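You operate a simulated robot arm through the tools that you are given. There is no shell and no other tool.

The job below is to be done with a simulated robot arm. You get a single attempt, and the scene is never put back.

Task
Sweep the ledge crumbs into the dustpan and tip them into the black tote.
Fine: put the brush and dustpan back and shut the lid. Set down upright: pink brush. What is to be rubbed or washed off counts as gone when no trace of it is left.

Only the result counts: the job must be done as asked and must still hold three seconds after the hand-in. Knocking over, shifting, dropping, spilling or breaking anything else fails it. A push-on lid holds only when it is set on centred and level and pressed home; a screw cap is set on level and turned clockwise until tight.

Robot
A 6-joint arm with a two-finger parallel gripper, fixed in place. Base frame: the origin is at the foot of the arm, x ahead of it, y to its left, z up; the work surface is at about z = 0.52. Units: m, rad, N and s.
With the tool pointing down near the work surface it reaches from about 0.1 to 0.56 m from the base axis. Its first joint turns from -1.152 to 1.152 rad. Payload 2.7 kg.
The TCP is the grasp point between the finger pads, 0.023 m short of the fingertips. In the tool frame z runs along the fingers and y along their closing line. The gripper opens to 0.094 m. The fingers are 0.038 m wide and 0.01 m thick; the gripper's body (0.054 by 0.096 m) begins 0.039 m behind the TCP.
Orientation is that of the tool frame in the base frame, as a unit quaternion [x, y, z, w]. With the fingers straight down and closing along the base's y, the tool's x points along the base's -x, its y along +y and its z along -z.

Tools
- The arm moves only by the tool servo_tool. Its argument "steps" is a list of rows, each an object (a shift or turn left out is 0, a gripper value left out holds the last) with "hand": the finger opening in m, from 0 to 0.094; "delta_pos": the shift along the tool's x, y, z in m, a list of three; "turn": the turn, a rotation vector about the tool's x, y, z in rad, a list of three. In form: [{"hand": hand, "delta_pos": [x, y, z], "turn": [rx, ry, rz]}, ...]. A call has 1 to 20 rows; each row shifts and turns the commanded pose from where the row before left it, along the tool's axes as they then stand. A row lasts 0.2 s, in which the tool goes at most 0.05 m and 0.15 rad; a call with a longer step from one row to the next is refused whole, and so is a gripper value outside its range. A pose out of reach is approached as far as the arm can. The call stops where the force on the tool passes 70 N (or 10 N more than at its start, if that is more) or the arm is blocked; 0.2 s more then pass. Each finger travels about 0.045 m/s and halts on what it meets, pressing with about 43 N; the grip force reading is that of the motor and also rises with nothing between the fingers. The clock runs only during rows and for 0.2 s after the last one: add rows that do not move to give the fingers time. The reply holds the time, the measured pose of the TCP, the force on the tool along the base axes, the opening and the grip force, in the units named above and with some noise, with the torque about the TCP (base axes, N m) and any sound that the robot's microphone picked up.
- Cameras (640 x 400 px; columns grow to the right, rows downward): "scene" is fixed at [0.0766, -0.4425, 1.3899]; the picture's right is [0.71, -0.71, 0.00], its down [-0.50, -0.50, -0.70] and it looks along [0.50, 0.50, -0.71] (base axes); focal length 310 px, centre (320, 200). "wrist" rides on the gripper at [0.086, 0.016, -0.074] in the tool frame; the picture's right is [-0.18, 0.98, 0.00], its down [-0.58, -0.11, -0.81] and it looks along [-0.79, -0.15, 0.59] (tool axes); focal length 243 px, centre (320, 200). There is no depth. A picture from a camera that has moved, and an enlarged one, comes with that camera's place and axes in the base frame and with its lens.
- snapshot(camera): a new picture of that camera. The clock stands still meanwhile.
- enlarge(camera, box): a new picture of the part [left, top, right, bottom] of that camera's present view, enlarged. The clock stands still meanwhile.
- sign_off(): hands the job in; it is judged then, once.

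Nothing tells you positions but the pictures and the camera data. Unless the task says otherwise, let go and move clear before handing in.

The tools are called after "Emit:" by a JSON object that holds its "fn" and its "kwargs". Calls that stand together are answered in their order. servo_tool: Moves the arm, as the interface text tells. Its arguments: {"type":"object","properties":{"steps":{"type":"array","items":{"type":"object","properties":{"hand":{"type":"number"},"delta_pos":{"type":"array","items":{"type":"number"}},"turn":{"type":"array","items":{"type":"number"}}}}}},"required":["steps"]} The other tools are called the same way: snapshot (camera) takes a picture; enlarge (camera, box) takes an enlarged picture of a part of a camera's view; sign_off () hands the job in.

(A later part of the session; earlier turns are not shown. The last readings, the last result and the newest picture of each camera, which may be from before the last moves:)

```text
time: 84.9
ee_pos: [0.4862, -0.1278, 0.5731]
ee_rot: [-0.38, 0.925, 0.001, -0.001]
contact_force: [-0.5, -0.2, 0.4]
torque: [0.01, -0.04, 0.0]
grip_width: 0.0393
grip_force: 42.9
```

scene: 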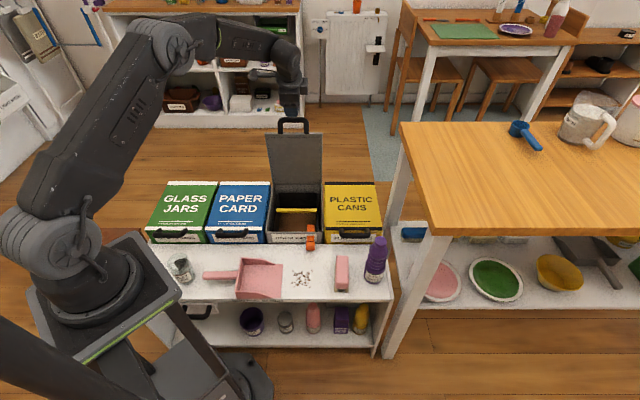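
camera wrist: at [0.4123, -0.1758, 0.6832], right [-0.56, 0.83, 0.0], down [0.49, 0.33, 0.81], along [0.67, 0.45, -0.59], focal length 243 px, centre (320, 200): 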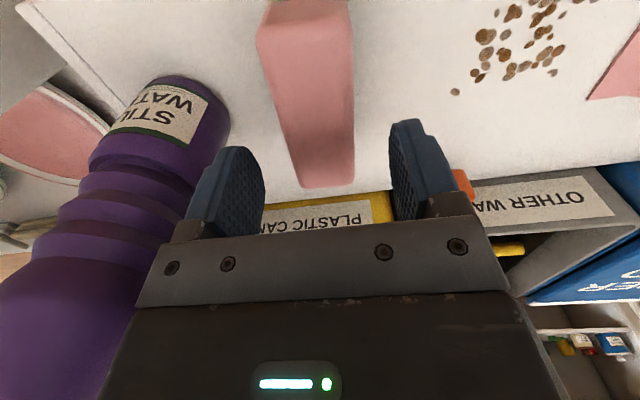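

Gripped (0.039 wide). Now I'll slide the brush along the surface toward the crumbs, slowly.

Emit:
{"fn": "servo_tool", "kwargs": {"steps": [{"delta_pos": [0, 0.015, 0]}, {"delta_pos": [0, 0.015, 0]}, {"delta_pos": [0, 0.015, 0]}, {"delta_pos": [0, 0.015, 0]}, {}]}}

Emit:
{"fn": "enlarge", "kwargs": {"camera": "scene", "box": [220, 230, 380, 320]}}

Emit:
{"fn": "snapshot", "kwargs": {"camera": "wrist"}}

```text
time: 86.1
ee_pos: [0.4421, -0.0876, 0.5729]
ee_rot: [-0.381, 0.925, 0.0, 0.0]
contact_force: [3.2, -4.2, 14.4]
torque: [-0.42, 0.36, 0.18]
grip_width: 0.0395
grip_force: 43.1
```

```text
4.00 times, centred on (300, 275) of scene
camera zoom: at [0.0765, -0.4425, 1.3899], right [0.71, -0.71, 0.0], down [-0.5, -0.5, -0.7], along [0.5, 0.5, -0.71], focal length 1241 px, centre (400, -100)
```

zoom: 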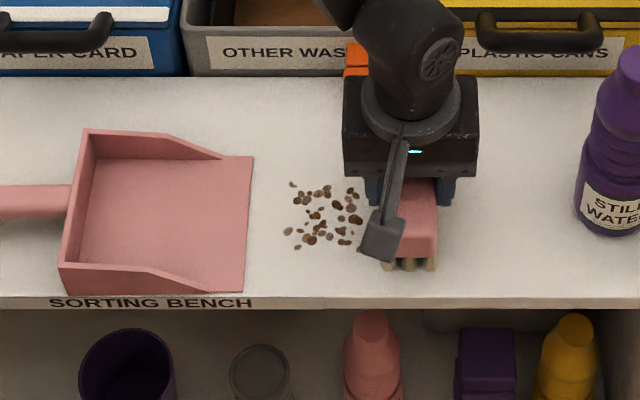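

```text
taken
camera wrist: at [0.3678, -0.1363, 0.6477], right [-0.56, 0.83, 0.0], down [0.49, 0.33, 0.81], along [0.67, 0.45, -0.59], focal length 243 px, centre (320, 200)
```

wrist: 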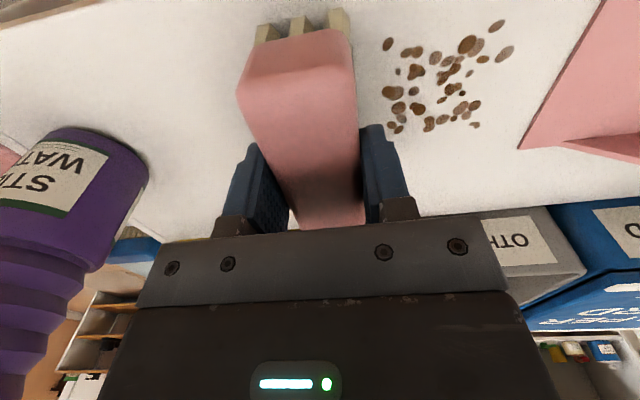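

Contact with the surface is light (14 N down). Crumbs lie within the brush's width. Continuing the sweep slowly.

Emit:
{"fn": "servo_tool", "kwargs": {"steps": [{"delta_pos": [0, 0.01, -0.0005]}, {"delta_pos": [0, 0.01, 0]}, {"delta_pos": [0, 0.01, 0]}, {"delta_pos": [0, 0.01, 0]}, {"delta_pos": [0, 0.01, 0]}, {}]}}

Emit:
{"fn": "enlarge", "kwargs": {"camera": "scene", "box": [220, 230, 380, 320]}}

Emit:
{"fn": "snapshot", "kwargs": {"camera": "wrist"}}

```text
time: 87.5
ee_pos: [0.4084, -0.0508, 0.5714]
ee_rot: [-0.38, 0.925, -0.001, 0.001]
contact_force: [8.2, -4.7, 25.0]
torque: [-0.18, -0.08, 0.04]
grip_width: 0.0395
grip_force: 42.7
```

```text
4.00 times, centred on (300, 275) of scene
camera zoom: at [0.0765, -0.4425, 1.3899], right [0.71, -0.71, 0.0], down [-0.5, -0.5, -0.7], along [0.5, 0.5, -0.71], focal length 1241 px, centre (400, -100)
```

zoom: 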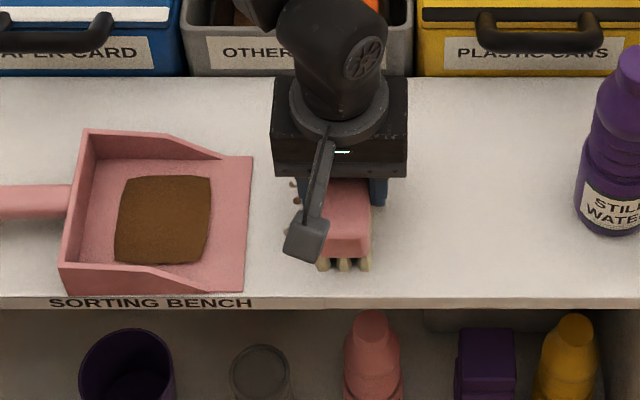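

```text
taken
camera wrist: at [0.3322, -0.1011, 0.6474], right [-0.56, 0.83, 0.0], down [0.49, 0.33, 0.81], along [0.67, 0.45, -0.59], focal length 243 px, centre (320, 200)
```

wrist: 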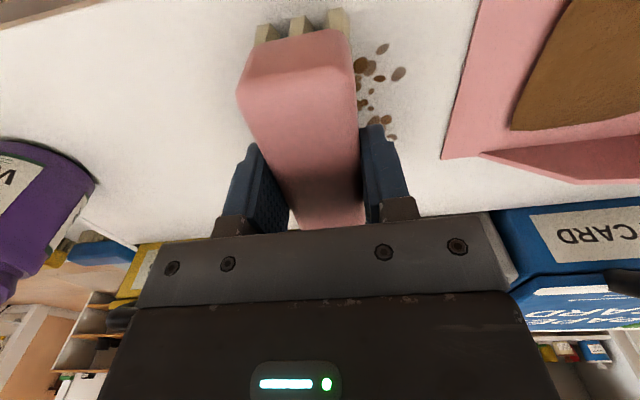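

The swept crumbs now show as a brown heap in the dustpan; a few crumbs remain ahead of the brush. I'll continue the sweep.

Emit:
{"fn": "servo_tool", "kwargs": {"steps": [{"delta_pos": [0, 0.01, -0.001]}, {"delta_pos": [0, 0.01, 0]}, {"delta_pos": [0, 0.01, 0]}, {}]}}

Emit:
{"fn": "enlarge", "kwargs": {"camera": "scene", "box": [220, 230, 380, 320]}}

Emit:
{"fn": "snapshot", "kwargs": {"camera": "wrist"}}

```text
time: 88.5
ee_pos: [0.3834, -0.0297, 0.5726]
ee_rot: [-0.381, 0.925, 0.002, -0.003]
contact_force: [0.6, 0.0, 0.1]
torque: [0.03, -0.05, 0.0]
grip_width: 0.0393
grip_force: 43.6
```

```text
4.00 times, centred on (300, 275) of scene
camera zoom: at [0.0766, -0.4425, 1.3899], right [0.71, -0.71, 0.0], down [-0.5, -0.5, -0.7], along [0.5, 0.5, -0.71], focal length 1241 px, centre (400, -100)
```

zoom: 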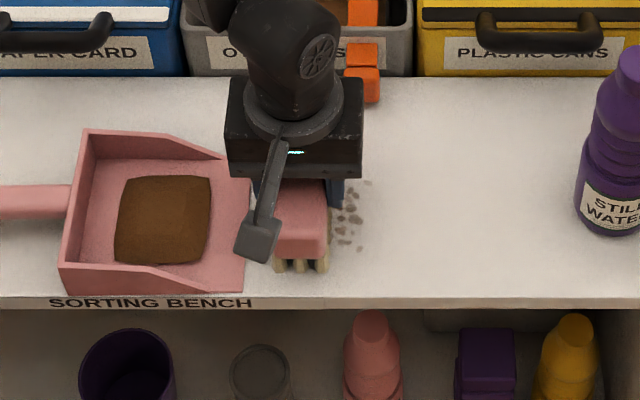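

```text
taken
camera wrist: at [0.3093, -0.0792, 0.6485], right [-0.56, 0.83, 0.0], down [0.49, 0.33, 0.8], along [0.66, 0.45, -0.6], focal length 243 px, centre (320, 200)
```

wrist: 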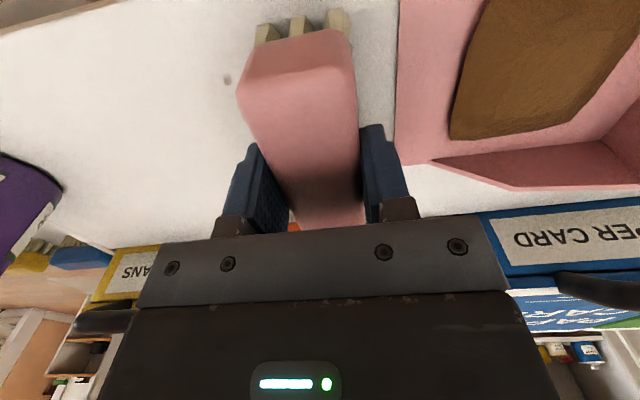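

Faint traces of crumbs remain behind the brush where the pressure was light. I'll lift, go back, press a little more firmly and sweep again.

Emit:
{"fn": "servo_tool", "kwargs": {"steps": [{"delta_pos": [0, 0, -0.015]}, {"delta_pos": [0, -0.025, 0]}, {"delta_pos": [0, -0.025, 0]}, {"delta_pos": [0, -0.025, 0]}, {}]}}

Emit:
{"fn": "enlarge", "kwargs": {"camera": "scene", "box": [240, 240, 360, 310]}}

Emit:
{"fn": "snapshot", "kwargs": {"camera": "wrist"}}

```text
time: 89.7
ee_pos: [0.4379, -0.0832, 0.5874]
ee_rot: [-0.381, 0.925, 0.001, -0.001]
contact_force: [-0.1, 0.5, -1.0]
torque: [0.0, -0.02, -0.02]
grip_width: 0.0394
grip_force: 42.9
```

```text
5.33 times, centred on (300, 275) of scene
camera zoom: at [0.0767, -0.4425, 1.3899], right [0.71, -0.71, 0.0], down [-0.5, -0.5, -0.7], along [0.5, 0.5, -0.71], focal length 1655 px, centre (427, -200)
```

zoom: 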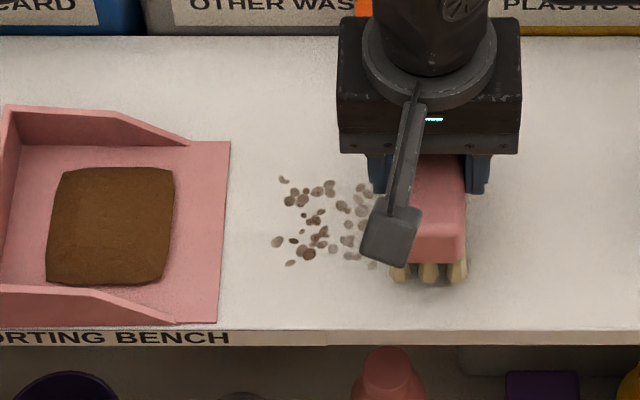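

```text
taken
camera wrist: at [0.3636, -0.1319, 0.6628], right [-0.56, 0.83, 0.0], down [0.49, 0.33, 0.81], along [0.67, 0.45, -0.59], focal length 243 px, centre (320, 200)
```

wrist: 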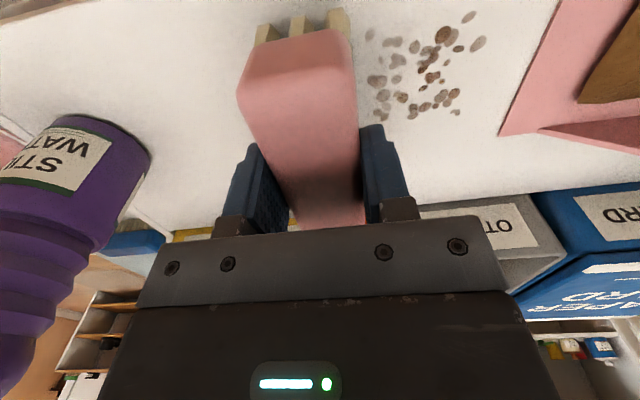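

The crumbs fade with each pass under pressure. I'll lower with moderate pressure and sweep again toward the pan.

Emit:
{"fn": "servo_tool", "kwargs": {"steps": [{"delta_pos": [0, 0, 0.012]}, {"delta_pos": [0, 0, 0.005]}, {}]}}

```text
time: 90.5
ee_pos: [0.4399, -0.0829, 0.5716]
ee_rot: [-0.38, 0.925, 0.0, 0.0]
contact_force: [-4.2, 1.4, 23.8]
torque: [0.38, 0.06, 0.05]
grip_width: 0.0392
grip_force: 43.2
```

Emit:
{"fn": "servo_tool", "kwargs": {"steps": [{"delta_pos": [0, 0.01, 0]}, {"delta_pos": [0, 0.01, 0]}, {"delta_pos": [0, 0.01, 0]}, {"delta_pos": [0, 0.01, 0]}, {}]}}

Emit:
{"fn": "servo_tool", "kwargs": {"steps": [{"delta_pos": [0, 0.01, 0]}, {"delta_pos": [0, 0.01, 0]}, {"delta_pos": [0, 0.01, 0]}, {"delta_pos": [0, 0.01, 0]}, {}]}}

Emit:
{"fn": "enlarge", "kwargs": {"camera": "scene", "box": [240, 240, 360, 310]}}

```text
time: 91.7
ee_pos: [0.4118, -0.0548, 0.5718]
ee_rot: [-0.381, 0.925, -0.001, 0.003]
contact_force: [9.5, -9.1, 33.8]
torque: [-0.34, 0.11, 0.19]
grip_width: 0.0396
grip_force: 43.1
```

```text
time: 92.9
ee_pos: [0.3809, -0.0271, 0.5729]
ee_rot: [-0.38, 0.925, 0.001, 0.0]
contact_force: [5.9, -4.6, 20.3]
torque: [0.42, -0.82, -0.3]
grip_width: 0.039
grip_force: 42.9
```

```text
5.33 times, centred on (300, 275) of scene
camera zoom: at [0.0765, -0.4425, 1.3899], right [0.71, -0.71, 0.0], down [-0.5, -0.5, -0.7], along [0.5, 0.5, -0.71], focal length 1655 px, centre (427, -200)
```

zoom: 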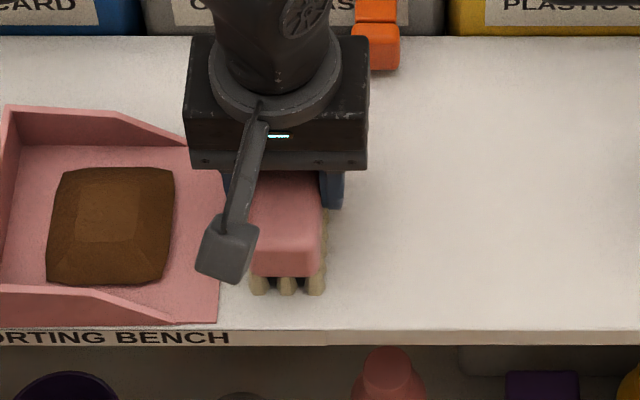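

The right part looks clean. I'll lift the brush and move back to inspect the area underneath.

Emit:
{"fn": "servo_tool", "kwargs": {"steps": [{"delta_pos": [0, 0, -0.02]}, {"delta_pos": [0, -0.03, 0]}, {"delta_pos": [0, -0.03, 0]}, {"delta_pos": [0, -0.03, 0]}, {}]}}

Emit:
{"fn": "enlarge", "kwargs": {"camera": "scene", "box": [240, 240, 360, 310]}}

Emit:
{"fn": "enlarge", "kwargs": {"camera": "wrist", "box": [340, 0, 560, 140]}}

```text
time: 94.1
ee_pos: [0.446, -0.0918, 0.5901]
ee_rot: [-0.38, 0.925, 0.001, -0.002]
contact_force: [1.1, -0.4, -1.0]
torque: [0.01, 0.01, -0.03]
grip_width: 0.0395
grip_force: 43.0
```

```text
5.33 times, centred on (300, 275) of scene
camera zoom: at [0.0767, -0.4425, 1.3899], right [0.71, -0.71, 0.0], down [-0.5, -0.5, -0.7], along [0.5, 0.5, -0.71], focal length 1655 px, centre (427, -200)
```

zoom: 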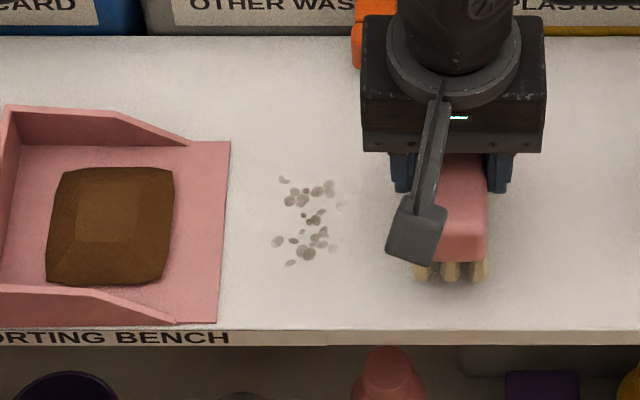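

```text
2.86 times, centred on (450, 70) of wrist
camera zoom: at [0.3717, -0.1414, 0.6656], right [-0.56, 0.83, 0.0], down [0.49, 0.33, 0.81], along [0.67, 0.45, -0.59], focal length 693 px, centre (-51, 571)
```

zoom: 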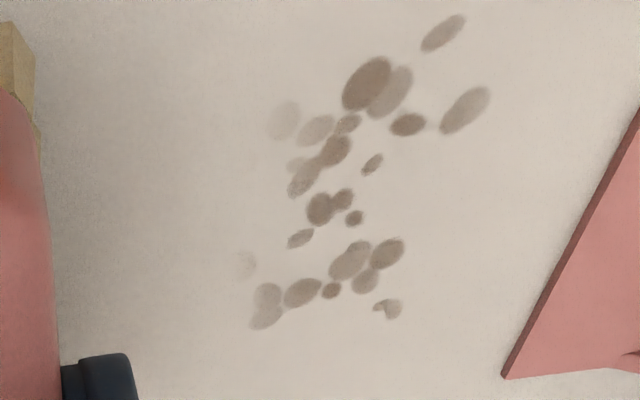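

Only faint marks remain near a≈0.28–0.31. Another pass over that part, going a little closer to the pan's lip.

Emit:
{"fn": "servo_tool", "kwargs": {"steps": [{"delta_pos": [0, 0.035, 0]}, {"delta_pos": [0, 0, 0.015]}, {"delta_pos": [0, 0, 0.005]}, {}, {"delta_pos": [0, 0.01, 0]}, {"delta_pos": [0, 0.01, 0]}, {"delta_pos": [0, 0.01, 0]}, {"delta_pos": [0, 0.01, 0]}, {"delta_pos": [0, 0.01, 0]}, {}]}}

Emit:
{"fn": "servo_tool", "kwargs": {"steps": [{"delta_pos": [0, 0.006, 0]}, {"delta_pos": [0, 0.006, 0]}, {"delta_pos": [0, 0.005, 0]}, {}]}}

Emit:
{"fn": "enlarge", "kwargs": {"camera": "scene", "box": [220, 230, 380, 320]}}

Emit:
{"fn": "snapshot", "kwargs": {"camera": "wrist"}}

```text
time: 96.3
ee_pos: [0.3856, -0.0294, 0.5712]
ee_rot: [-0.38, 0.925, 0.0, 0.001]
contact_force: [7.4, -1.6, 20.3]
torque: [0.5, -0.84, -0.3]
grip_width: 0.0391
grip_force: 43.6
```

```text
time: 97.3
ee_pos: [0.3725, -0.0182, 0.571]
ee_rot: [-0.381, 0.925, 0.001, 0.0]
contact_force: [4.3, -6.8, 22.0]
torque: [0.45, -0.87, -0.33]
grip_width: 0.0392
grip_force: 42.8
```

```text
4.00 times, centred on (300, 275) of scene
camera zoom: at [0.0764, -0.4426, 1.3899], right [0.71, -0.71, 0.0], down [-0.5, -0.5, -0.7], along [0.5, 0.5, -0.71], focal length 1241 px, centre (400, -100)
```

zoom: 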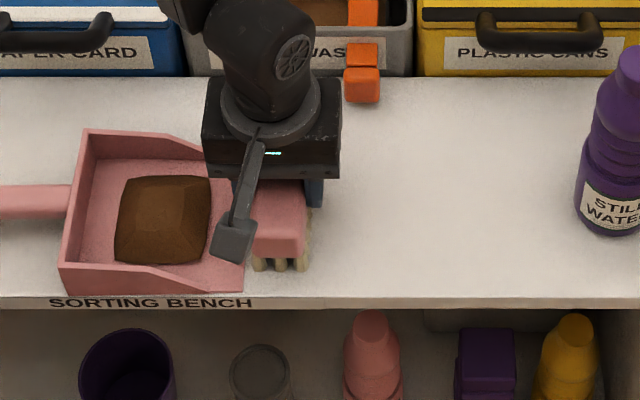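

```text
taken
camera wrist: at [0.2982, -0.0673, 0.6461], right [-0.56, 0.83, 0.0], down [0.49, 0.33, 0.81], along [0.67, 0.45, -0.59], focal length 243 px, centre (320, 200)
```

wrist: 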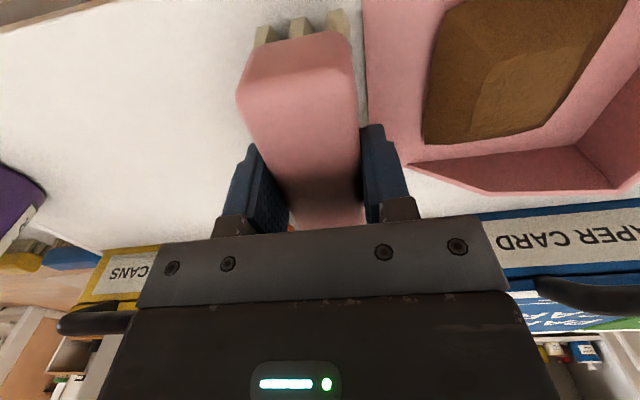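

The brush is right at the pan's lip without moving it. Lifting and stepping back to inspect.

Emit:
{"fn": "servo_tool", "kwargs": {"steps": [{"delta_pos": [0, 0, -0.02]}, {"delta_pos": [0, -0.035, 0]}, {"delta_pos": [0, -0.035, 0]}, {"delta_pos": [0, -0.03, 0]}, {}]}}

Emit:
{"fn": "enlarge", "kwargs": {"camera": "scene", "box": [240, 240, 360, 310]}}

Emit:
{"fn": "enlarge", "kwargs": {"camera": "wrist", "box": [340, 0, 560, 140]}}

```text
time: 98.5
ee_pos: [0.4452, -0.0901, 0.5903]
ee_rot: [-0.381, 0.925, 0.001, -0.002]
contact_force: [-0.6, -0.2, -1.8]
torque: [0.01, 0.03, 0.03]
grip_width: 0.0394
grip_force: 43.3
```

```text
5.33 times, centred on (300, 275) of scene
camera zoom: at [0.0767, -0.4425, 1.3899], right [0.71, -0.71, 0.0], down [-0.5, -0.5, -0.7], along [0.5, 0.5, -0.71], focal length 1655 px, centre (427, -200)
```

zoom: 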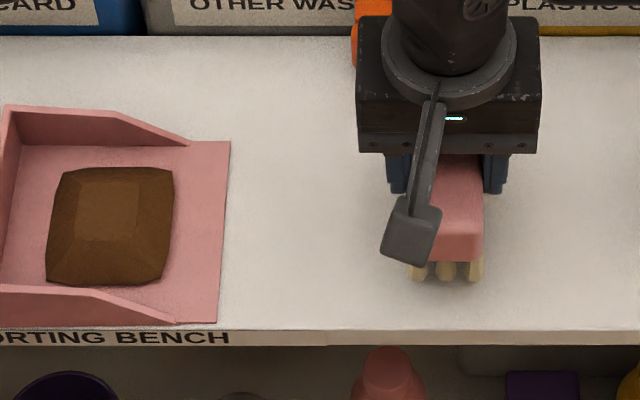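

```text
2.86 times, centred on (450, 70) of wrist
camera zoom: at [0.37, -0.1397, 0.665], right [-0.56, 0.83, 0.0], down [0.49, 0.33, 0.81], along [0.67, 0.45, -0.59], focal length 693 px, centre (-51, 571)
```

zoom: 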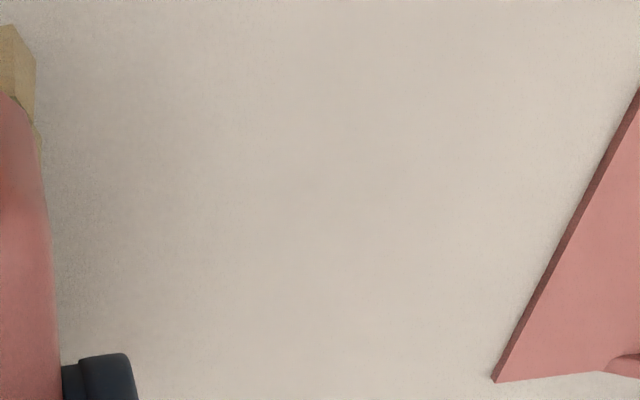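

The ledge looks clean. I'll make one more full pass as insurance against invisible residue.

Emit:
{"fn": "servo_tool", "kwargs": {"steps": [{"delta_pos": [0, 0, 0.015]}, {"delta_pos": [0, 0, 0.005]}, {}, {"delta_pos": [0, 0.012, 0]}, {"delta_pos": [0, 0.012, 0]}, {"delta_pos": [0, 0.012, 0]}, {"delta_pos": [0, 0.012, 0]}, {"delta_pos": [0, 0.012, 0]}, {"delta_pos": [0, 0.012, 0]}, {"delta_pos": [0, 0.012, 0]}, {"delta_pos": [0, 0.012, 0]}, {}]}}

Emit:
{"fn": "servo_tool", "kwargs": {"steps": [{"delta_pos": [0, 0, -0.02]}, {"delta_pos": [0, -0.04, 0]}, {"delta_pos": [0, -0.04, 0]}, {"delta_pos": [0, -0.04, 0]}, {"delta_pos": [0, -0.03, 0]}, {}]}}

Emit:
{"fn": "enlarge", "kwargs": {"camera": "scene", "box": [220, 230, 380, 320]}}

```text
time: 101.1
ee_pos: [0.3767, -0.0213, 0.5704]
ee_rot: [-0.38, 0.925, 0.001, 0.0]
contact_force: [3.4, -1.7, 10.6]
torque: [0.17, -0.39, -0.17]
grip_width: 0.0395
grip_force: 42.8
```

```text
time: 102.5
ee_pos: [0.4782, -0.1277, 0.5891]
ee_rot: [-0.38, 0.925, 0.001, -0.002]
contact_force: [0.2, 0.2, -2.1]
torque: [0.04, 0.03, -0.04]
grip_width: 0.0395
grip_force: 43.5
```

```text
4.00 times, centred on (300, 275) of scene
camera zoom: at [0.0767, -0.4425, 1.3899], right [0.71, -0.71, 0.0], down [-0.5, -0.5, -0.7], along [0.5, 0.5, -0.71], focal length 1241 px, centre (400, -100)
```

zoom: 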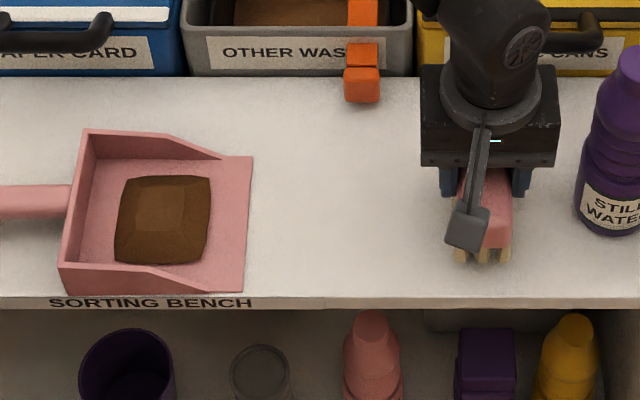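

The ledge is clean. Now I'll put the brush back where it stood, set it down gently on its bristles and release.

Emit:
{"fn": "servo_tool", "kwargs": {"steps": [{"delta_pos": [-0.0056, -0.0057, 0]}, {"delta_pos": [0, 0, 0.012]}, {"delta_pos": [0, 0, 0.005]}, {}]}}

```text
time: 103.5
ee_pos: [0.4883, -0.1275, 0.5736]
ee_rot: [-0.38, 0.925, 0.0, -0.001]
contact_force: [-0.1, 0.5, -1.1]
torque: [0.01, 0.0, 0.02]
grip_width: 0.0394
grip_force: 43.2
```

Emit:
{"fn": "servo_tool", "kwargs": {"steps": [{"delta_pos": [0, 0, 0.001]}, {}]}}

```text
time: 104.1
ee_pos: [0.4892, -0.1269, 0.5712]
ee_rot: [-0.38, 0.925, 0.0, -0.001]
contact_force: [-1.4, 0.4, -1.3]
torque: [-0.01, -0.02, -0.02]
grip_width: 0.0391
grip_force: 43.2
```

Still no contact (the brush slid up slightly in the grip during sweeping). Lowering a bit more.

Emit:
{"fn": "servo_tool", "kwargs": {"steps": [{"delta_pos": [0, 0, 0.001]}, {}]}}

Emit:
{"fn": "servo_tool", "kwargs": {"steps": [{"delta_pos": [0, 0, 0.001]}, {}]}}

```text
time: 104.7
ee_pos: [0.4896, -0.1274, 0.5703]
ee_rot: [-0.38, 0.925, 0.001, -0.001]
contact_force: [-0.8, 1.0, 5.1]
torque: [0.19, -0.21, 0.03]
grip_width: 0.0394
grip_force: 43.2
```

```text
time: 105.3
ee_pos: [0.4897, -0.1291, 0.5717]
ee_rot: [-0.38, 0.925, 0.0, 0.0]
contact_force: [-6.6, 2.1, 26.3]
torque: [0.26, 0.2, 0.0]
grip_width: 0.0394
grip_force: 42.8
```

Contact made. I'll back off slightly so it's only resting, then open.

Emit:
{"fn": "servo_tool", "kwargs": {"steps": [{"delta_pos": [0, 0, -0.0012]}, {}, {"hand": 0.068}, {}, {}, {}]}}

Emit:
{"fn": "servo_tool", "kwargs": {"steps": [{"delta_pos": [0, 0, -0.03]}, {"delta_pos": [0, 0, -0.04]}, {"delta_pos": [0, 0, -0.04]}, {"delta_pos": [0, 0, -0.04]}, {"delta_pos": [0, 0, -0.04]}, {}]}}

Emit:
{"fn": "enlarge", "kwargs": {"camera": "scene", "box": [260, 220, 420, 320]}}

```text
time: 106.7
ee_pos: [0.4892, -0.1272, 0.5721]
ee_rot: [-0.38, 0.925, 0.0, -0.001]
contact_force: [-1.0, 0.5, 0.0]
torque: [-0.03, -0.04, 0.01]
grip_width: 0.0679
grip_force: 0.1
```

```text
time: 108.1
ee_pos: [0.49, -0.1238, 0.761]
ee_rot: [-0.38, 0.925, 0.001, -0.001]
contact_force: [0.7, 0.0, -0.9]
torque: [0.0, -0.02, 0.01]
grip_width: 0.0681
grip_force: 0.0
```

```text
4.00 times, centred on (340, 270) of scene
camera zoom: at [0.0766, -0.4425, 1.3899], right [0.71, -0.71, 0.0], down [-0.5, -0.5, -0.7], along [0.5, 0.5, -0.71], focal length 1241 px, centre (240, -80)
```

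zoom: 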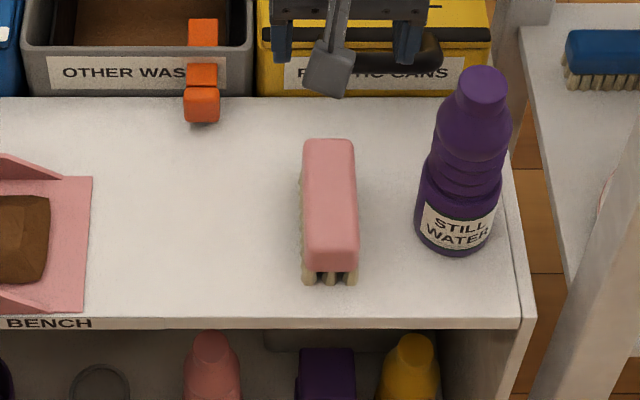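

The brush stands upright in its old place. Before picking up the pan, I'll rehearse the tipping motion empty-handed over the tote to be sure the wrist can do it.

Emit:
{"fn": "servo_tool", "kwargs": {"steps": [{"delta_pos": [0, 0, -0.045]}, {"delta_pos": [0, 0, -0.045]}, {"delta_pos": [0, 0, -0.045]}, {"delta_pos": [0, 0, -0.045]}, {"turn": [0, 0, 0.1423]}, {"turn": [0, 0, 0.1423]}, {"turn": [0, 0, 0.1423]}, {"turn": [0, 0, 0.1423]}, {"turn": [0, 0, 0.1423]}, {"turn": [0, 0, 0.1423]}, {"turn": [0, 0, 0.1423]}, {"turn": [0, 0, 0.1423]}, {"turn": [0, 0, 0.1423]}, {"turn": [0, 0, 0.1423]}, {"turn": [0, 0, 0.1423]}, {}]}}

Emit:
{"fn": "servo_tool", "kwargs": {"steps": [{"delta_pos": [0.035, 0.03, 0]}, {"delta_pos": [0.035, 0.03, 0]}, {"delta_pos": [0.035, 0.03, 0]}, {"delta_pos": [0.035, 0.03, 0]}, {"delta_pos": [0.035, 0.03, 0]}, {"delta_pos": [0.035, 0.03, 0]}, {"delta_pos": [0.035, 0.03, 0]}, {}]}}

```text
time: 111.5
ee_pos: [0.49, -0.1291, 0.9433]
ee_rot: [0.382, 0.924, 0.0, -0.001]
contact_force: [0.0, -0.6, -0.8]
torque: [0.01, 0.0, -0.03]
grip_width: 0.0679
grip_force: 0.1
```

```text
time: 113.3
ee_pos: [0.4673, 0.1901, 0.9401]
ee_rot: [0.382, 0.924, 0.0, -0.001]
contact_force: [0.2, 1.1, -0.1]
torque: [0.02, -0.01, -0.01]
grip_width: 0.0679
grip_force: 0.0
```

Now the trial tilt, in steps.

Emit:
{"fn": "servo_tool", "kwargs": {"steps": [{"turn": [0, 0.1, 0]}, {"turn": [0, 0.1, 0]}, {"turn": [0, 0.1, 0]}, {"turn": [0, 0.1, 0]}, {"turn": [0, 0.1, 0]}, {"turn": [0, 0.1, 0]}, {}]}}

Emit:
{"fn": "servo_tool", "kwargs": {"steps": [{"turn": [0, 0.1, 0]}, {"turn": [0, 0.1, 0]}, {"turn": [0, 0.1, 0]}, {"turn": [0, 0.1, 0]}, {"turn": [0, 0.1, 0]}, {"turn": [0, 0.1, 0]}, {}]}}

Emit:
{"fn": "snapshot", "kwargs": {"camera": "scene"}}

```text
time: 114.9
ee_pos: [0.4656, 0.1929, 0.9425]
ee_rot: [0.364, 0.882, 0.113, -0.276]
contact_force: [0.2, -0.2, -0.1]
torque: [-0.03, 0.01, -0.01]
grip_width: 0.0678
grip_force: 0.1
```

```text
time: 116.5
ee_pos: [0.4667, 0.1928, 0.9418]
ee_rot: [0.315, 0.762, 0.216, -0.523]
contact_force: [-0.4, 0.0, -0.2]
torque: [-0.03, 0.0, 0.0]
grip_width: 0.0679
grip_force: 0.1
```

```text
taken
```

scene: 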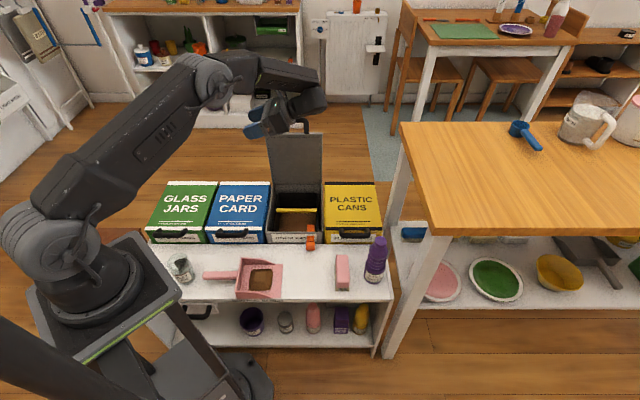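

A 69° tilt works without trouble. I'll also test lowering in this tilt to the real tipping height.

Emit:
{"fn": "servo_tool", "kwargs": {"steps": [{"delta_pos": [-0.031, 0, 0.012]}, {"delta_pos": [-0.031, 0, 0.012]}, {"delta_pos": [-0.031, 0, 0.012]}, {"turn": [0, 0.1, 0]}, {"turn": [0, 0.1, 0]}, {}]}}

Emit:
{"fn": "servo_tool", "kwargs": {"steps": [{"turn": [0, -0.1, 0]}, {"turn": [0, -0.1, 0]}, {"delta_pos": [0.031, 0, -0.012]}, {"delta_pos": [0.031, 0, -0.012]}, {"delta_pos": [0.031, 0, -0.012]}, {"turn": [0, -0.1, 0]}, {"turn": [0, -0.1, 0]}, {"turn": [0, -0.1, 0]}, {"turn": [0, -0.1, 0]}, {"turn": [0, -0.1, 0]}, {"turn": [0, -0.1, 0]}, {"turn": [0, -0.1, 0]}, {"turn": [0, -0.1, 0]}, {"turn": [0, -0.1, 0]}, {"turn": [0, -0.1, 0]}, {"turn": [0, -0.1, 0]}, {"turn": [0, -0.1, 0]}, {}]}}

```text
time: 117.9
ee_pos: [0.465, 0.1937, 0.8419]
ee_rot: [0.292, 0.706, 0.246, -0.597]
contact_force: [0.0, 0.4, 0.2]
torque: [0.0, 0.0, 0.01]
grip_width: 0.0682
grip_force: 0.1
```

```text
time: 121.7
ee_pos: [0.4654, 0.1923, 0.944]
ee_rot: [0.382, 0.924, 0.0, 0.0]
contact_force: [0.1, 0.4, 0.2]
torque: [-0.01, 0.0, -0.04]
grip_width: 0.0678
grip_force: 0.1
```

The tipping motion is feasible down to working height. Now to the dustpan: I'll hover above its handle, near the pan end so the camera stays clear of the glass jar.

Emit:
{"fn": "servo_tool", "kwargs": {"steps": [{"delta_pos": [0.0159, -0.0307, 0.0286], "hand": 0.06}, {"delta_pos": [0.0159, -0.0307, 0.0286]}, {"delta_pos": [0.0159, -0.0307, 0.0286]}, {"delta_pos": [0.0159, -0.0307, 0.0286]}, {"delta_pos": [0.0159, -0.0307, 0.0286]}, {"delta_pos": [0.0159, -0.0307, 0.0286]}, {"delta_pos": [0.0159, -0.0307, 0.0286]}, {}]}}

Emit:
{"fn": "snapshot", "kwargs": {"camera": "wrist"}}

Emit:
{"fn": "snapshot", "kwargs": {"camera": "scene"}}

```text
time: 123.5
ee_pos: [0.2349, 0.1175, 0.7419]
ee_rot: [0.382, 0.924, 0.0, -0.001]
contact_force: [-0.3, 0.1, -0.4]
torque: [0.0, -0.03, 0.02]
grip_width: 0.06
grip_force: 0.0
```

```text
taken
camera wrist: at [0.1832, 0.1904, 0.8168], right [0.82, 0.57, 0.0], down [0.34, -0.49, 0.81], along [0.46, -0.66, -0.59], focal length 243 px, centre (320, 200)
```

wrist: 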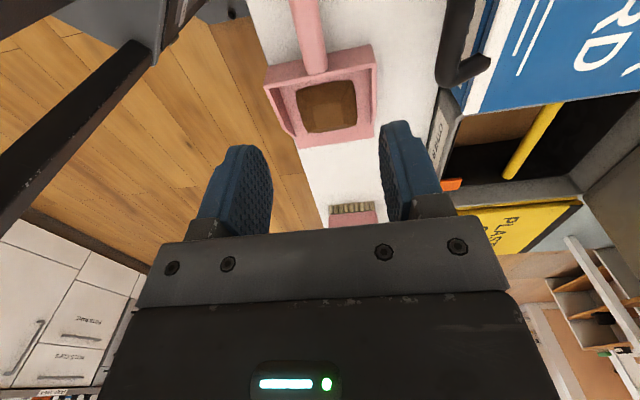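

```text
taken
```

scene: 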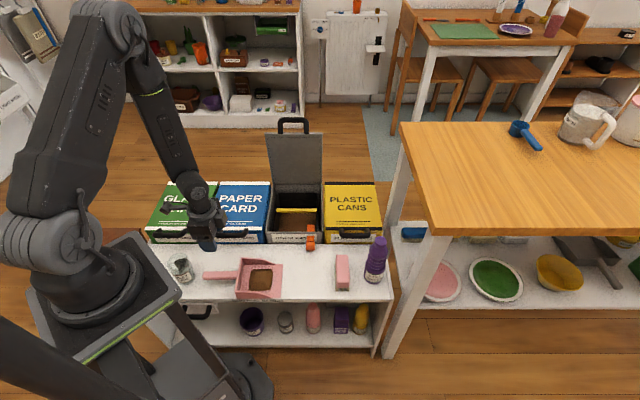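

Emit:
{"fn": "enlarge", "kwargs": {"camera": "wrist", "box": [220, 0, 420, 150]}}

Emit:
{"fn": "enlarge", "kwargs": {"camera": "scene", "box": [150, 220, 310, 320]}}

```text
2.67 times, centred on (320, 75) of wrist
camera zoom: at [0.1832, 0.1904, 0.8168], right [0.82, 0.57, 0.0], down [0.34, -0.49, 0.81], along [0.46, -0.66, -0.59], focal length 647 px, centre (320, 533)
```

zoom: 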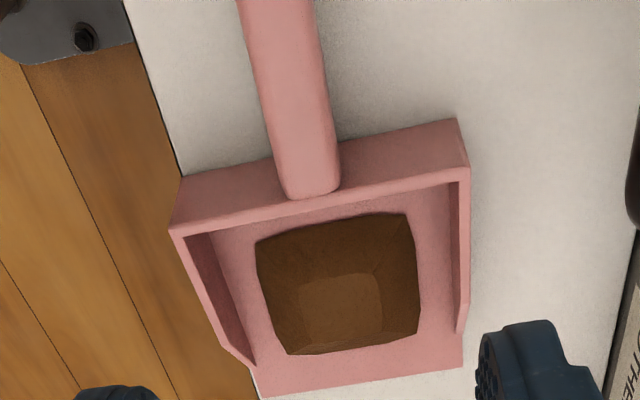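

```text
4.00 times, centred on (230, 270) of scene
camera zoom: at [0.0766, -0.4425, 1.3899], right [0.71, -0.71, 0.0], down [-0.5, -0.5, -0.7], along [0.5, 0.5, -0.71], focal length 1241 px, centre (680, -80)
```

zoom: 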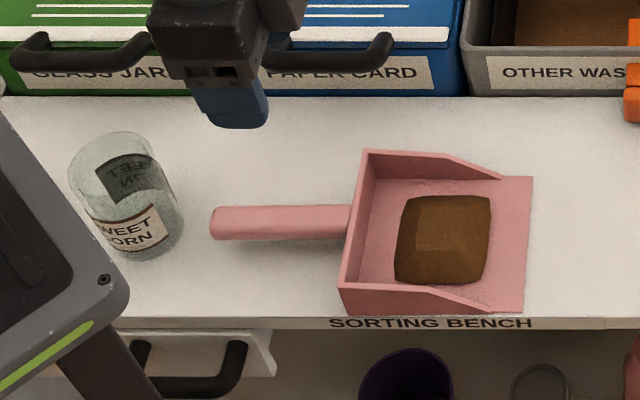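

The handle runs along a at b≈0.238, centre z≈0.563, about 2.7 cm wide. I'll shift and descend, checking before closing.

Emit:
{"fn": "servo_tool", "kwargs": {"steps": [{"delta_pos": [0, -0.0112, 0.02]}, {"delta_pos": [0, 0, 0.04]}, {"delta_pos": [0, 0, 0.04]}, {"delta_pos": [0, 0, 0.035]}, {}]}}

Emit:
{"fn": "snapshot", "kwargs": {"camera": "wrist"}}

Emit:
{"fn": "enlarge", "kwargs": {"camera": "scene", "box": [150, 220, 310, 320]}}

```text
time: 124.7
ee_pos: [0.2597, 0.1285, 0.6362]
ee_rot: [0.382, 0.924, -0.001, -0.001]
contact_force: [-0.3, -0.1, -0.2]
torque: [-0.05, 0.01, 0.0]
grip_width: 0.0602
grip_force: 0.1
out of reach, approached as far as the arm can: row 1, 2, 3, 4
```

```text
taken
camera wrist: at [0.2077, 0.2028, 0.7121], right [0.82, 0.57, 0.0], down [0.34, -0.49, 0.81], along [0.45, -0.66, -0.59], focal length 243 px, centre (320, 200)
```

wrist: 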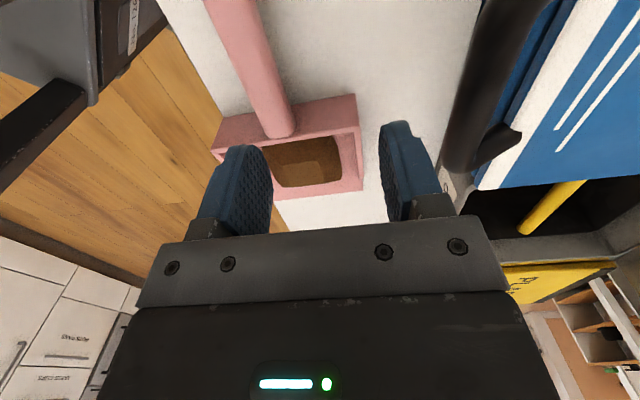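

```text
4.00 times, centred on (230, 270) of scene
camera zoom: at [0.0767, -0.4425, 1.3899], right [0.71, -0.71, 0.0], down [-0.5, -0.5, -0.7], along [0.5, 0.5, -0.71], focal length 1241 px, centre (680, -80)
```

zoom: 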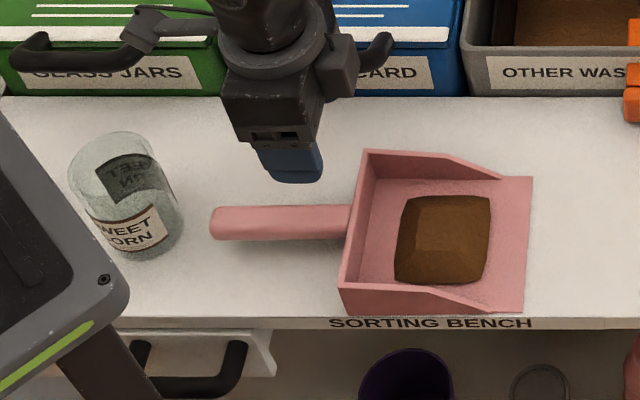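

The arm could not follow the descent here (stopped about 4 cm short, nothing touched). I'll test whether the yaw is what limits it by turning a little and trying to pull inward at this height.

Emit:
{"fn": "servo_tool", "kwargs": {"steps": [{"turn": [0, 0, -0.1]}, {"turn": [0, 0, -0.1]}, {"turn": [0, 0, -0.1]}, {}]}}

Emit:
{"fn": "servo_tool", "kwargs": {"steps": [{"delta_pos": [-0.005, -0.015, 0]}, {"delta_pos": [-0.005, -0.015, 0]}, {}]}}

```text
time: 125.7
ee_pos: [0.2596, 0.1338, 0.6376]
ee_rot: [0.239, 0.971, 0.0, -0.001]
contact_force: [0.5, -0.4, 0.1]
torque: [0.02, -0.02, 0.03]
grip_width: 0.0599
grip_force: 0.1
```

```text
time: 126.5
ee_pos: [0.2691, 0.1068, 0.6367]
ee_rot: [0.24, 0.971, -0.001, -0.002]
contact_force: [0.2, 0.5, 1.3]
torque: [-0.03, 0.03, 0.01]
grip_width: 0.06
grip_force: 0.0
out of reach, approached as far as the arm can: row 1, 2
```

The limit doesn't depend on yaw. Let me look at the arm's posture to understand it.

Emit:
{"fn": "snapshot", "kwargs": {"camera": "scene"}}

```text
taken
```

scene: 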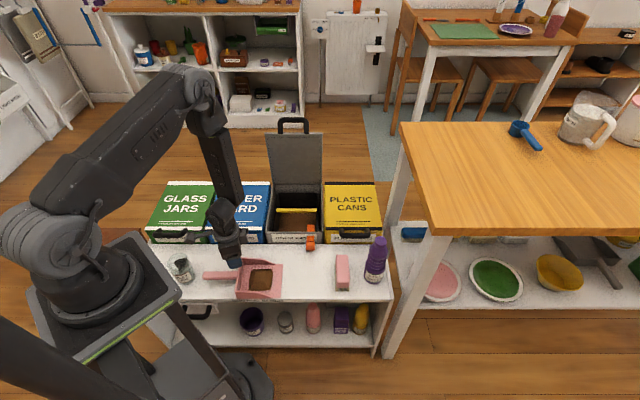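

The forearm is just vertical there (wrist singularity), so a vertical tool can't go closer in. I'll try leaning the tool radially inward (fingers toward the robot), which keeps the wrist bent the right way, and test without touching anything.

Emit:
{"fn": "servo_tool", "kwargs": {"steps": [{"delta_pos": [0, 0, -0.03]}, {"delta_pos": [0, 0, -0.03]}, {"turn": [0, 0, 0.1]}, {"turn": [0, 0, 0.1]}, {"turn": [0, 0, 0.1]}, {"turn": [0.118, 0.041, 0]}, {"turn": [0.118, 0.041, 0]}, {"turn": [0.094, 0.033, 0]}, {}]}}

```text
time: 128.5
ee_pos: [0.2703, 0.1068, 0.6968]
ee_rot: [0.376, 0.91, -0.131, -0.117]
contact_force: [0.7, 1.0, 0.2]
torque: [0.01, 0.02, -0.05]
grip_width: 0.06
grip_force: 0.1
```

The lean works cleanly. Now moving over the handle and part-way down in this leaned pose, watching for reach limits.

Emit:
{"fn": "servo_tool", "kwargs": {"steps": [{"delta_pos": [0.0139, -0.0071, 0.0239]}, {"delta_pos": [0.0139, -0.0071, 0.0239]}, {}]}}

```text
time: 129.3
ee_pos: [0.2256, 0.1088, 0.6588]
ee_rot: [0.376, 0.91, -0.13, -0.117]
contact_force: [-0.4, 0.6, 0.2]
torque: [0.0, 0.01, -0.02]
grip_width: 0.0603
grip_force: 0.1
```

Emit:
{"fn": "servo_tool", "kwargs": {"steps": [{"delta_pos": [-0.0027, 0.0078, 0.0225]}, {"delta_pos": [-0.0027, 0.0078, 0.0225]}, {}]}}

Emit:
{"fn": "snapshot", "kwargs": {"camera": "wrist"}}

Emit:
{"fn": "enlarge", "kwargs": {"camera": "scene", "box": [150, 220, 310, 320]}}

```text
time: 130.1
ee_pos: [0.2255, 0.1093, 0.6136]
ee_rot: [0.376, 0.91, -0.129, -0.117]
contact_force: [-0.9, 0.0, -0.3]
torque: [0.04, -0.03, -0.01]
grip_width: 0.06
grip_force: 0.0
```

```text
taken
camera wrist: at [0.1975, 0.1939, 0.6888], right [0.77, 0.54, -0.34], down [0.58, -0.37, 0.73], along [0.27, -0.76, -0.6], focal length 243 px, centre (320, 200)
```

wrist: 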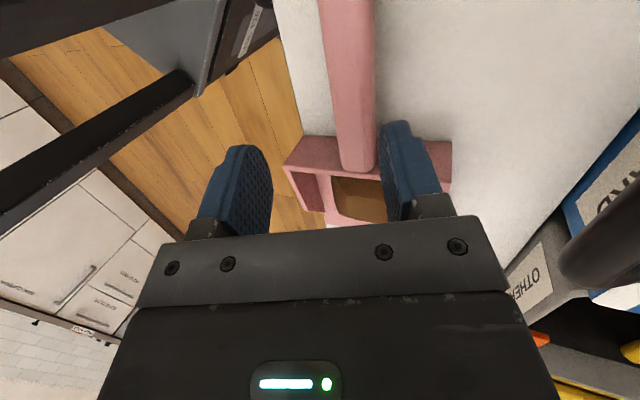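

```text
4.00 times, centred on (230, 270) of scene
camera zoom: at [0.0767, -0.4425, 1.3899], right [0.71, -0.71, 0.0], down [-0.5, -0.5, -0.7], along [0.5, 0.5, -0.71], focal length 1241 px, centre (680, -80)
```

zoom: 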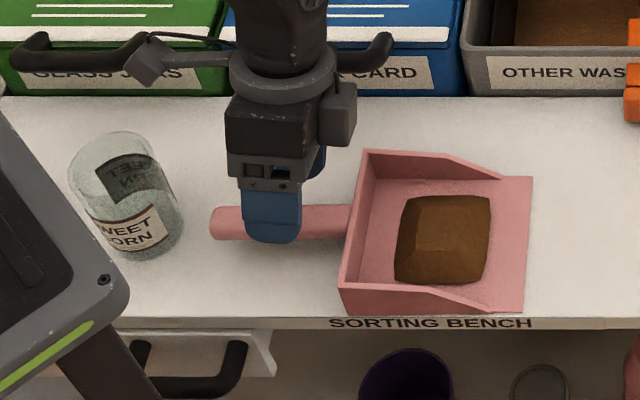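

The leaned approach reaches. I'll try a smaller lean for a squarer grip and continue down.

Emit:
{"fn": "servo_tool", "kwargs": {"steps": [{"turn": [-0.057, -0.02, 0]}, {"turn": [-0.057, -0.02, 0]}, {}]}}

```text
time: 130.9
ee_pos: [0.225, 0.1105, 0.6117]
ee_rot: [0.38, 0.918, -0.085, -0.077]
contact_force: [0.3, 0.0, -0.7]
torque: [-0.03, -0.03, -0.03]
grip_width: 0.0603
grip_force: 0.1
```

Emit:
{"fn": "servo_tool", "kwargs": {"steps": [{"delta_pos": [-0.0009, 0.0026, 0.0117]}, {"delta_pos": [-0.0009, 0.0026, 0.0117]}, {}]}}

Emit:
{"fn": "enlarge", "kwargs": {"camera": "wrist", "box": [200, 0, 460, 230]}}

Emit:
{"fn": "enlarge", "kwargs": {"camera": "scene", "box": [150, 220, 310, 320]}}

```text
time: 131.7
ee_pos: [0.2263, 0.1097, 0.5874]
ee_rot: [0.379, 0.918, -0.085, -0.077]
contact_force: [-0.5, 0.4, -0.3]
torque: [0.0, -0.02, -0.03]
grip_width: 0.0599
grip_force: 0.1
```

```text
1.74 times, centred on (330, 115) of wrist
camera zoom: at [0.1906, 0.1899, 0.6641], right [0.8, 0.55, -0.23], down [0.5, -0.41, 0.76], along [0.33, -0.72, -0.6], focal length 422 px, centre (303, 348)
```

zoom: 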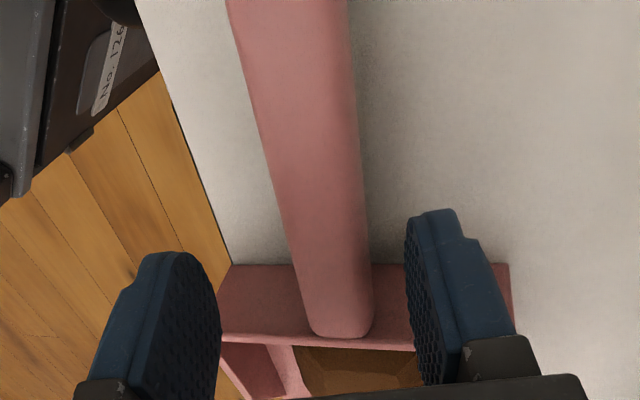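

```text
4.00 times, centred on (230, 270) of scene
camera zoom: at [0.0766, -0.4425, 1.3899], right [0.71, -0.71, 0.0], down [-0.5, -0.5, -0.7], along [0.5, 0.5, -0.71], focal length 1241 px, centre (680, -80)
```

zoom: 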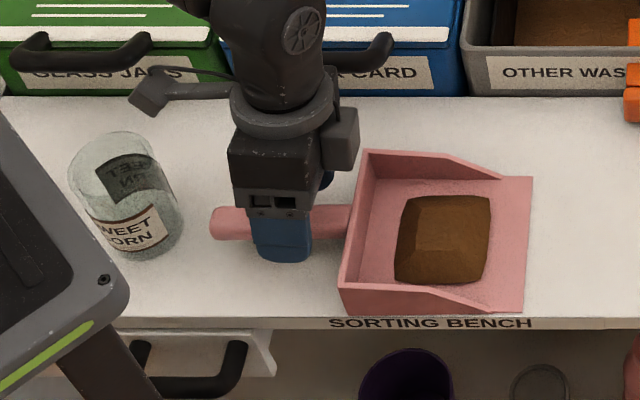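

The handle is centred under the TCP to within about 1 mm. Continuing down to grip height.

Emit:
{"fn": "servo_tool", "kwargs": {"steps": [{"delta_pos": [-0.0009, 0.0026, 0.0117]}, {"delta_pos": [-0.0009, 0.0026, 0.0117]}, {}]}}

```text
time: 132.5
ee_pos: [0.2267, 0.1106, 0.5635]
ee_rot: [0.379, 0.918, -0.085, -0.077]
contact_force: [0.8, 0.1, -0.3]
torque: [-0.01, 0.03, -0.02]
grip_width: 0.06
grip_force: 0.2
```

Closing on the handle.

Emit:
{"fn": "servo_tool", "kwargs": {"steps": [{"hand": 0.01}, {}, {}, {}, {}]}}

Emit:
{"fn": "enlarge", "kwargs": {"camera": "scene", "box": [150, 220, 310, 320]}}

```text
time: 133.7
ee_pos: [0.2272, 0.1105, 0.5647]
ee_rot: [0.38, 0.918, -0.085, -0.077]
contact_force: [-0.2, 3.1, 7.7]
torque: [0.81, -0.67, 0.94]
grip_width: 0.0253
grip_force: 42.8
```

```text
4.00 times, centred on (230, 270) of scene
camera zoom: at [0.0766, -0.4426, 1.3899], right [0.71, -0.71, 0.0], down [-0.5, -0.5, -0.7], along [0.5, 0.5, -0.71], focal length 1241 px, centre (680, -80)
```

zoom: 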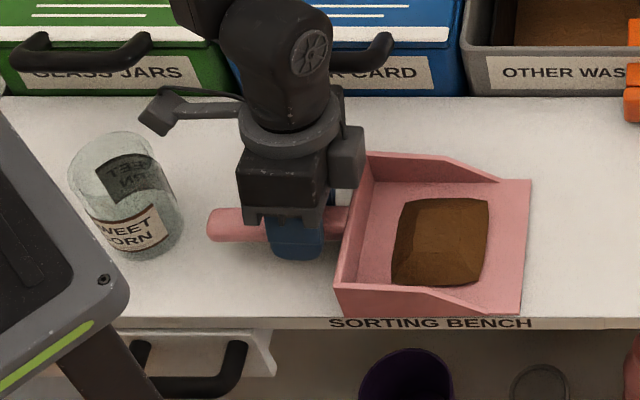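

Gripped. I'll lift straight up keeping this tool lean constant so the pan stays level.

Emit:
{"fn": "servo_tool", "kwargs": {"steps": [{"delta_pos": [0.0008, -0.0021, -0.0097]}, {"delta_pos": [0.0008, -0.0021, -0.0097]}, {}]}}

Emit:
{"fn": "enlarge", "kwargs": {"camera": "scene", "box": [150, 220, 310, 320]}}

Emit:
{"fn": "snapshot", "kwargs": {"camera": "wrist"}}

```text
time: 134.5
ee_pos: [0.2248, 0.1107, 0.5846]
ee_rot: [0.379, 0.918, -0.086, -0.076]
contact_force: [-0.3, 0.1, -2.6]
torque: [0.15, 0.07, -0.02]
grip_width: 0.0239
grip_force: 43.0
```

```text
4.00 times, centred on (230, 270) of scene
camera zoom: at [0.0767, -0.4425, 1.3899], right [0.71, -0.71, 0.0], down [-0.5, -0.5, -0.7], along [0.5, 0.5, -0.71], focal length 1241 px, centre (680, -80)
```

zoom: 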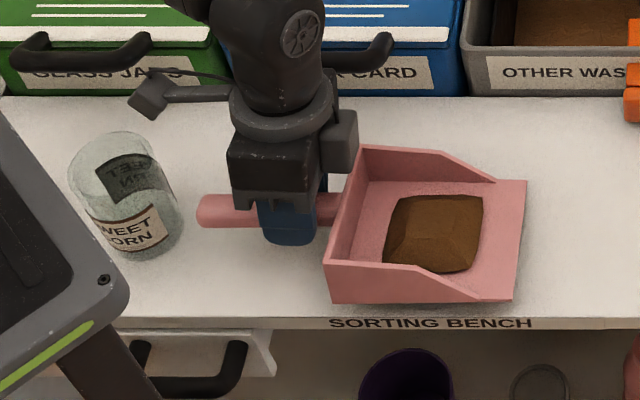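

```text
taken
camera wrist: at [0.1897, 0.1912, 0.6605], right [0.8, 0.56, -0.23], down [0.5, -0.41, 0.76], along [0.33, -0.72, -0.6], focal length 243 px, centre (320, 200)
```

wrist: 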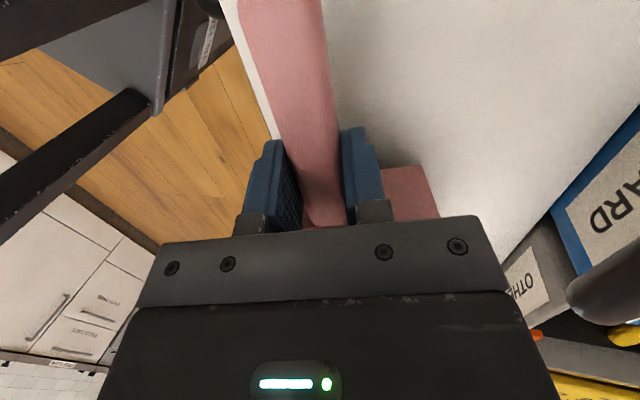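

The pan settled into the pads (slightly rolled, contents safe). I'll lift it clear and remove the lean, which brings the pan level.

Emit:
{"fn": "servo_tool", "kwargs": {"steps": [{"delta_pos": [0.0015, -0.0043, -0.0195]}, {"delta_pos": [0.0015, -0.0043, -0.0195]}, {"delta_pos": [0.0015, -0.0043, -0.0195]}, {"delta_pos": [0.0015, -0.0043, -0.0195]}, {"delta_pos": [0.0015, -0.0043, -0.0195]}, {"delta_pos": [0.0015, -0.0043, -0.0195]}, {"delta_pos": [0.0015, -0.0043, -0.0195]}, {"delta_pos": [0.0015, -0.0043, -0.0195]}, {}]}}

Emit:
{"fn": "snapshot", "kwargs": {"camera": "scene"}}

```text
time: 136.5
ee_pos: [0.2233, 0.1102, 0.7416]
ee_rot: [0.38, 0.918, -0.086, -0.077]
contact_force: [0.0, 0.0, -1.8]
torque: [0.18, 0.12, 0.02]
grip_width: 0.0236
grip_force: 43.1
```

```text
taken
```

scene: 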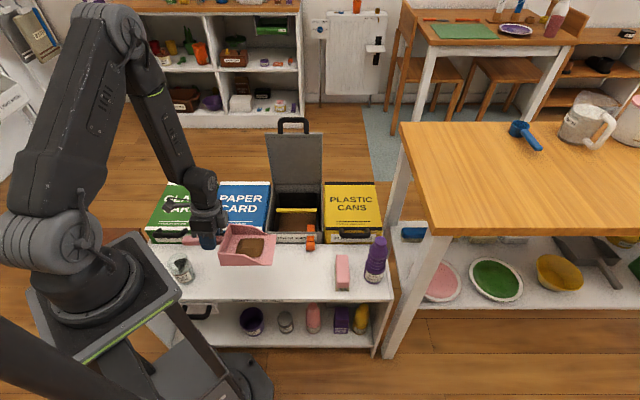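

Lifted well clear. Now removing the lean gently.

Emit:
{"fn": "servo_tool", "kwargs": {"steps": [{"turn": [-0.043, -0.012, 0]}, {"turn": [-0.043, -0.012, 0]}, {"turn": [-0.043, -0.012, 0]}, {"turn": [-0.043, -0.012, 0]}, {"turn": [-0.043, -0.012, 0]}, {}]}}

Emit:
{"fn": "enlarge", "kwargs": {"camera": "scene", "box": [160, 190, 320, 290]}}

```text
time: 137.9
ee_pos: [0.2249, 0.1096, 0.743]
ee_rot: [0.383, 0.924, -0.004, -0.014]
contact_force: [-0.2, 0.2, -2.8]
torque: [0.12, 0.13, 0.0]
grip_width: 0.0237
grip_force: 43.0
```

```text
4.00 times, centred on (240, 240) of scene
camera zoom: at [0.0767, -0.4425, 1.3899], right [0.71, -0.71, 0.0], down [-0.5, -0.5, -0.7], along [0.5, 0.5, -0.71], focal length 1241 px, centre (640, 40)
```

zoom: 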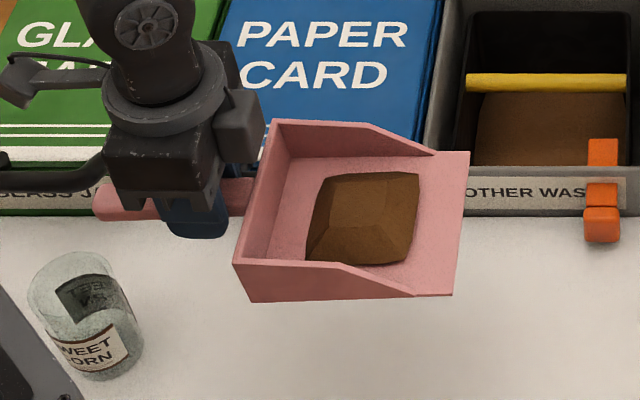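

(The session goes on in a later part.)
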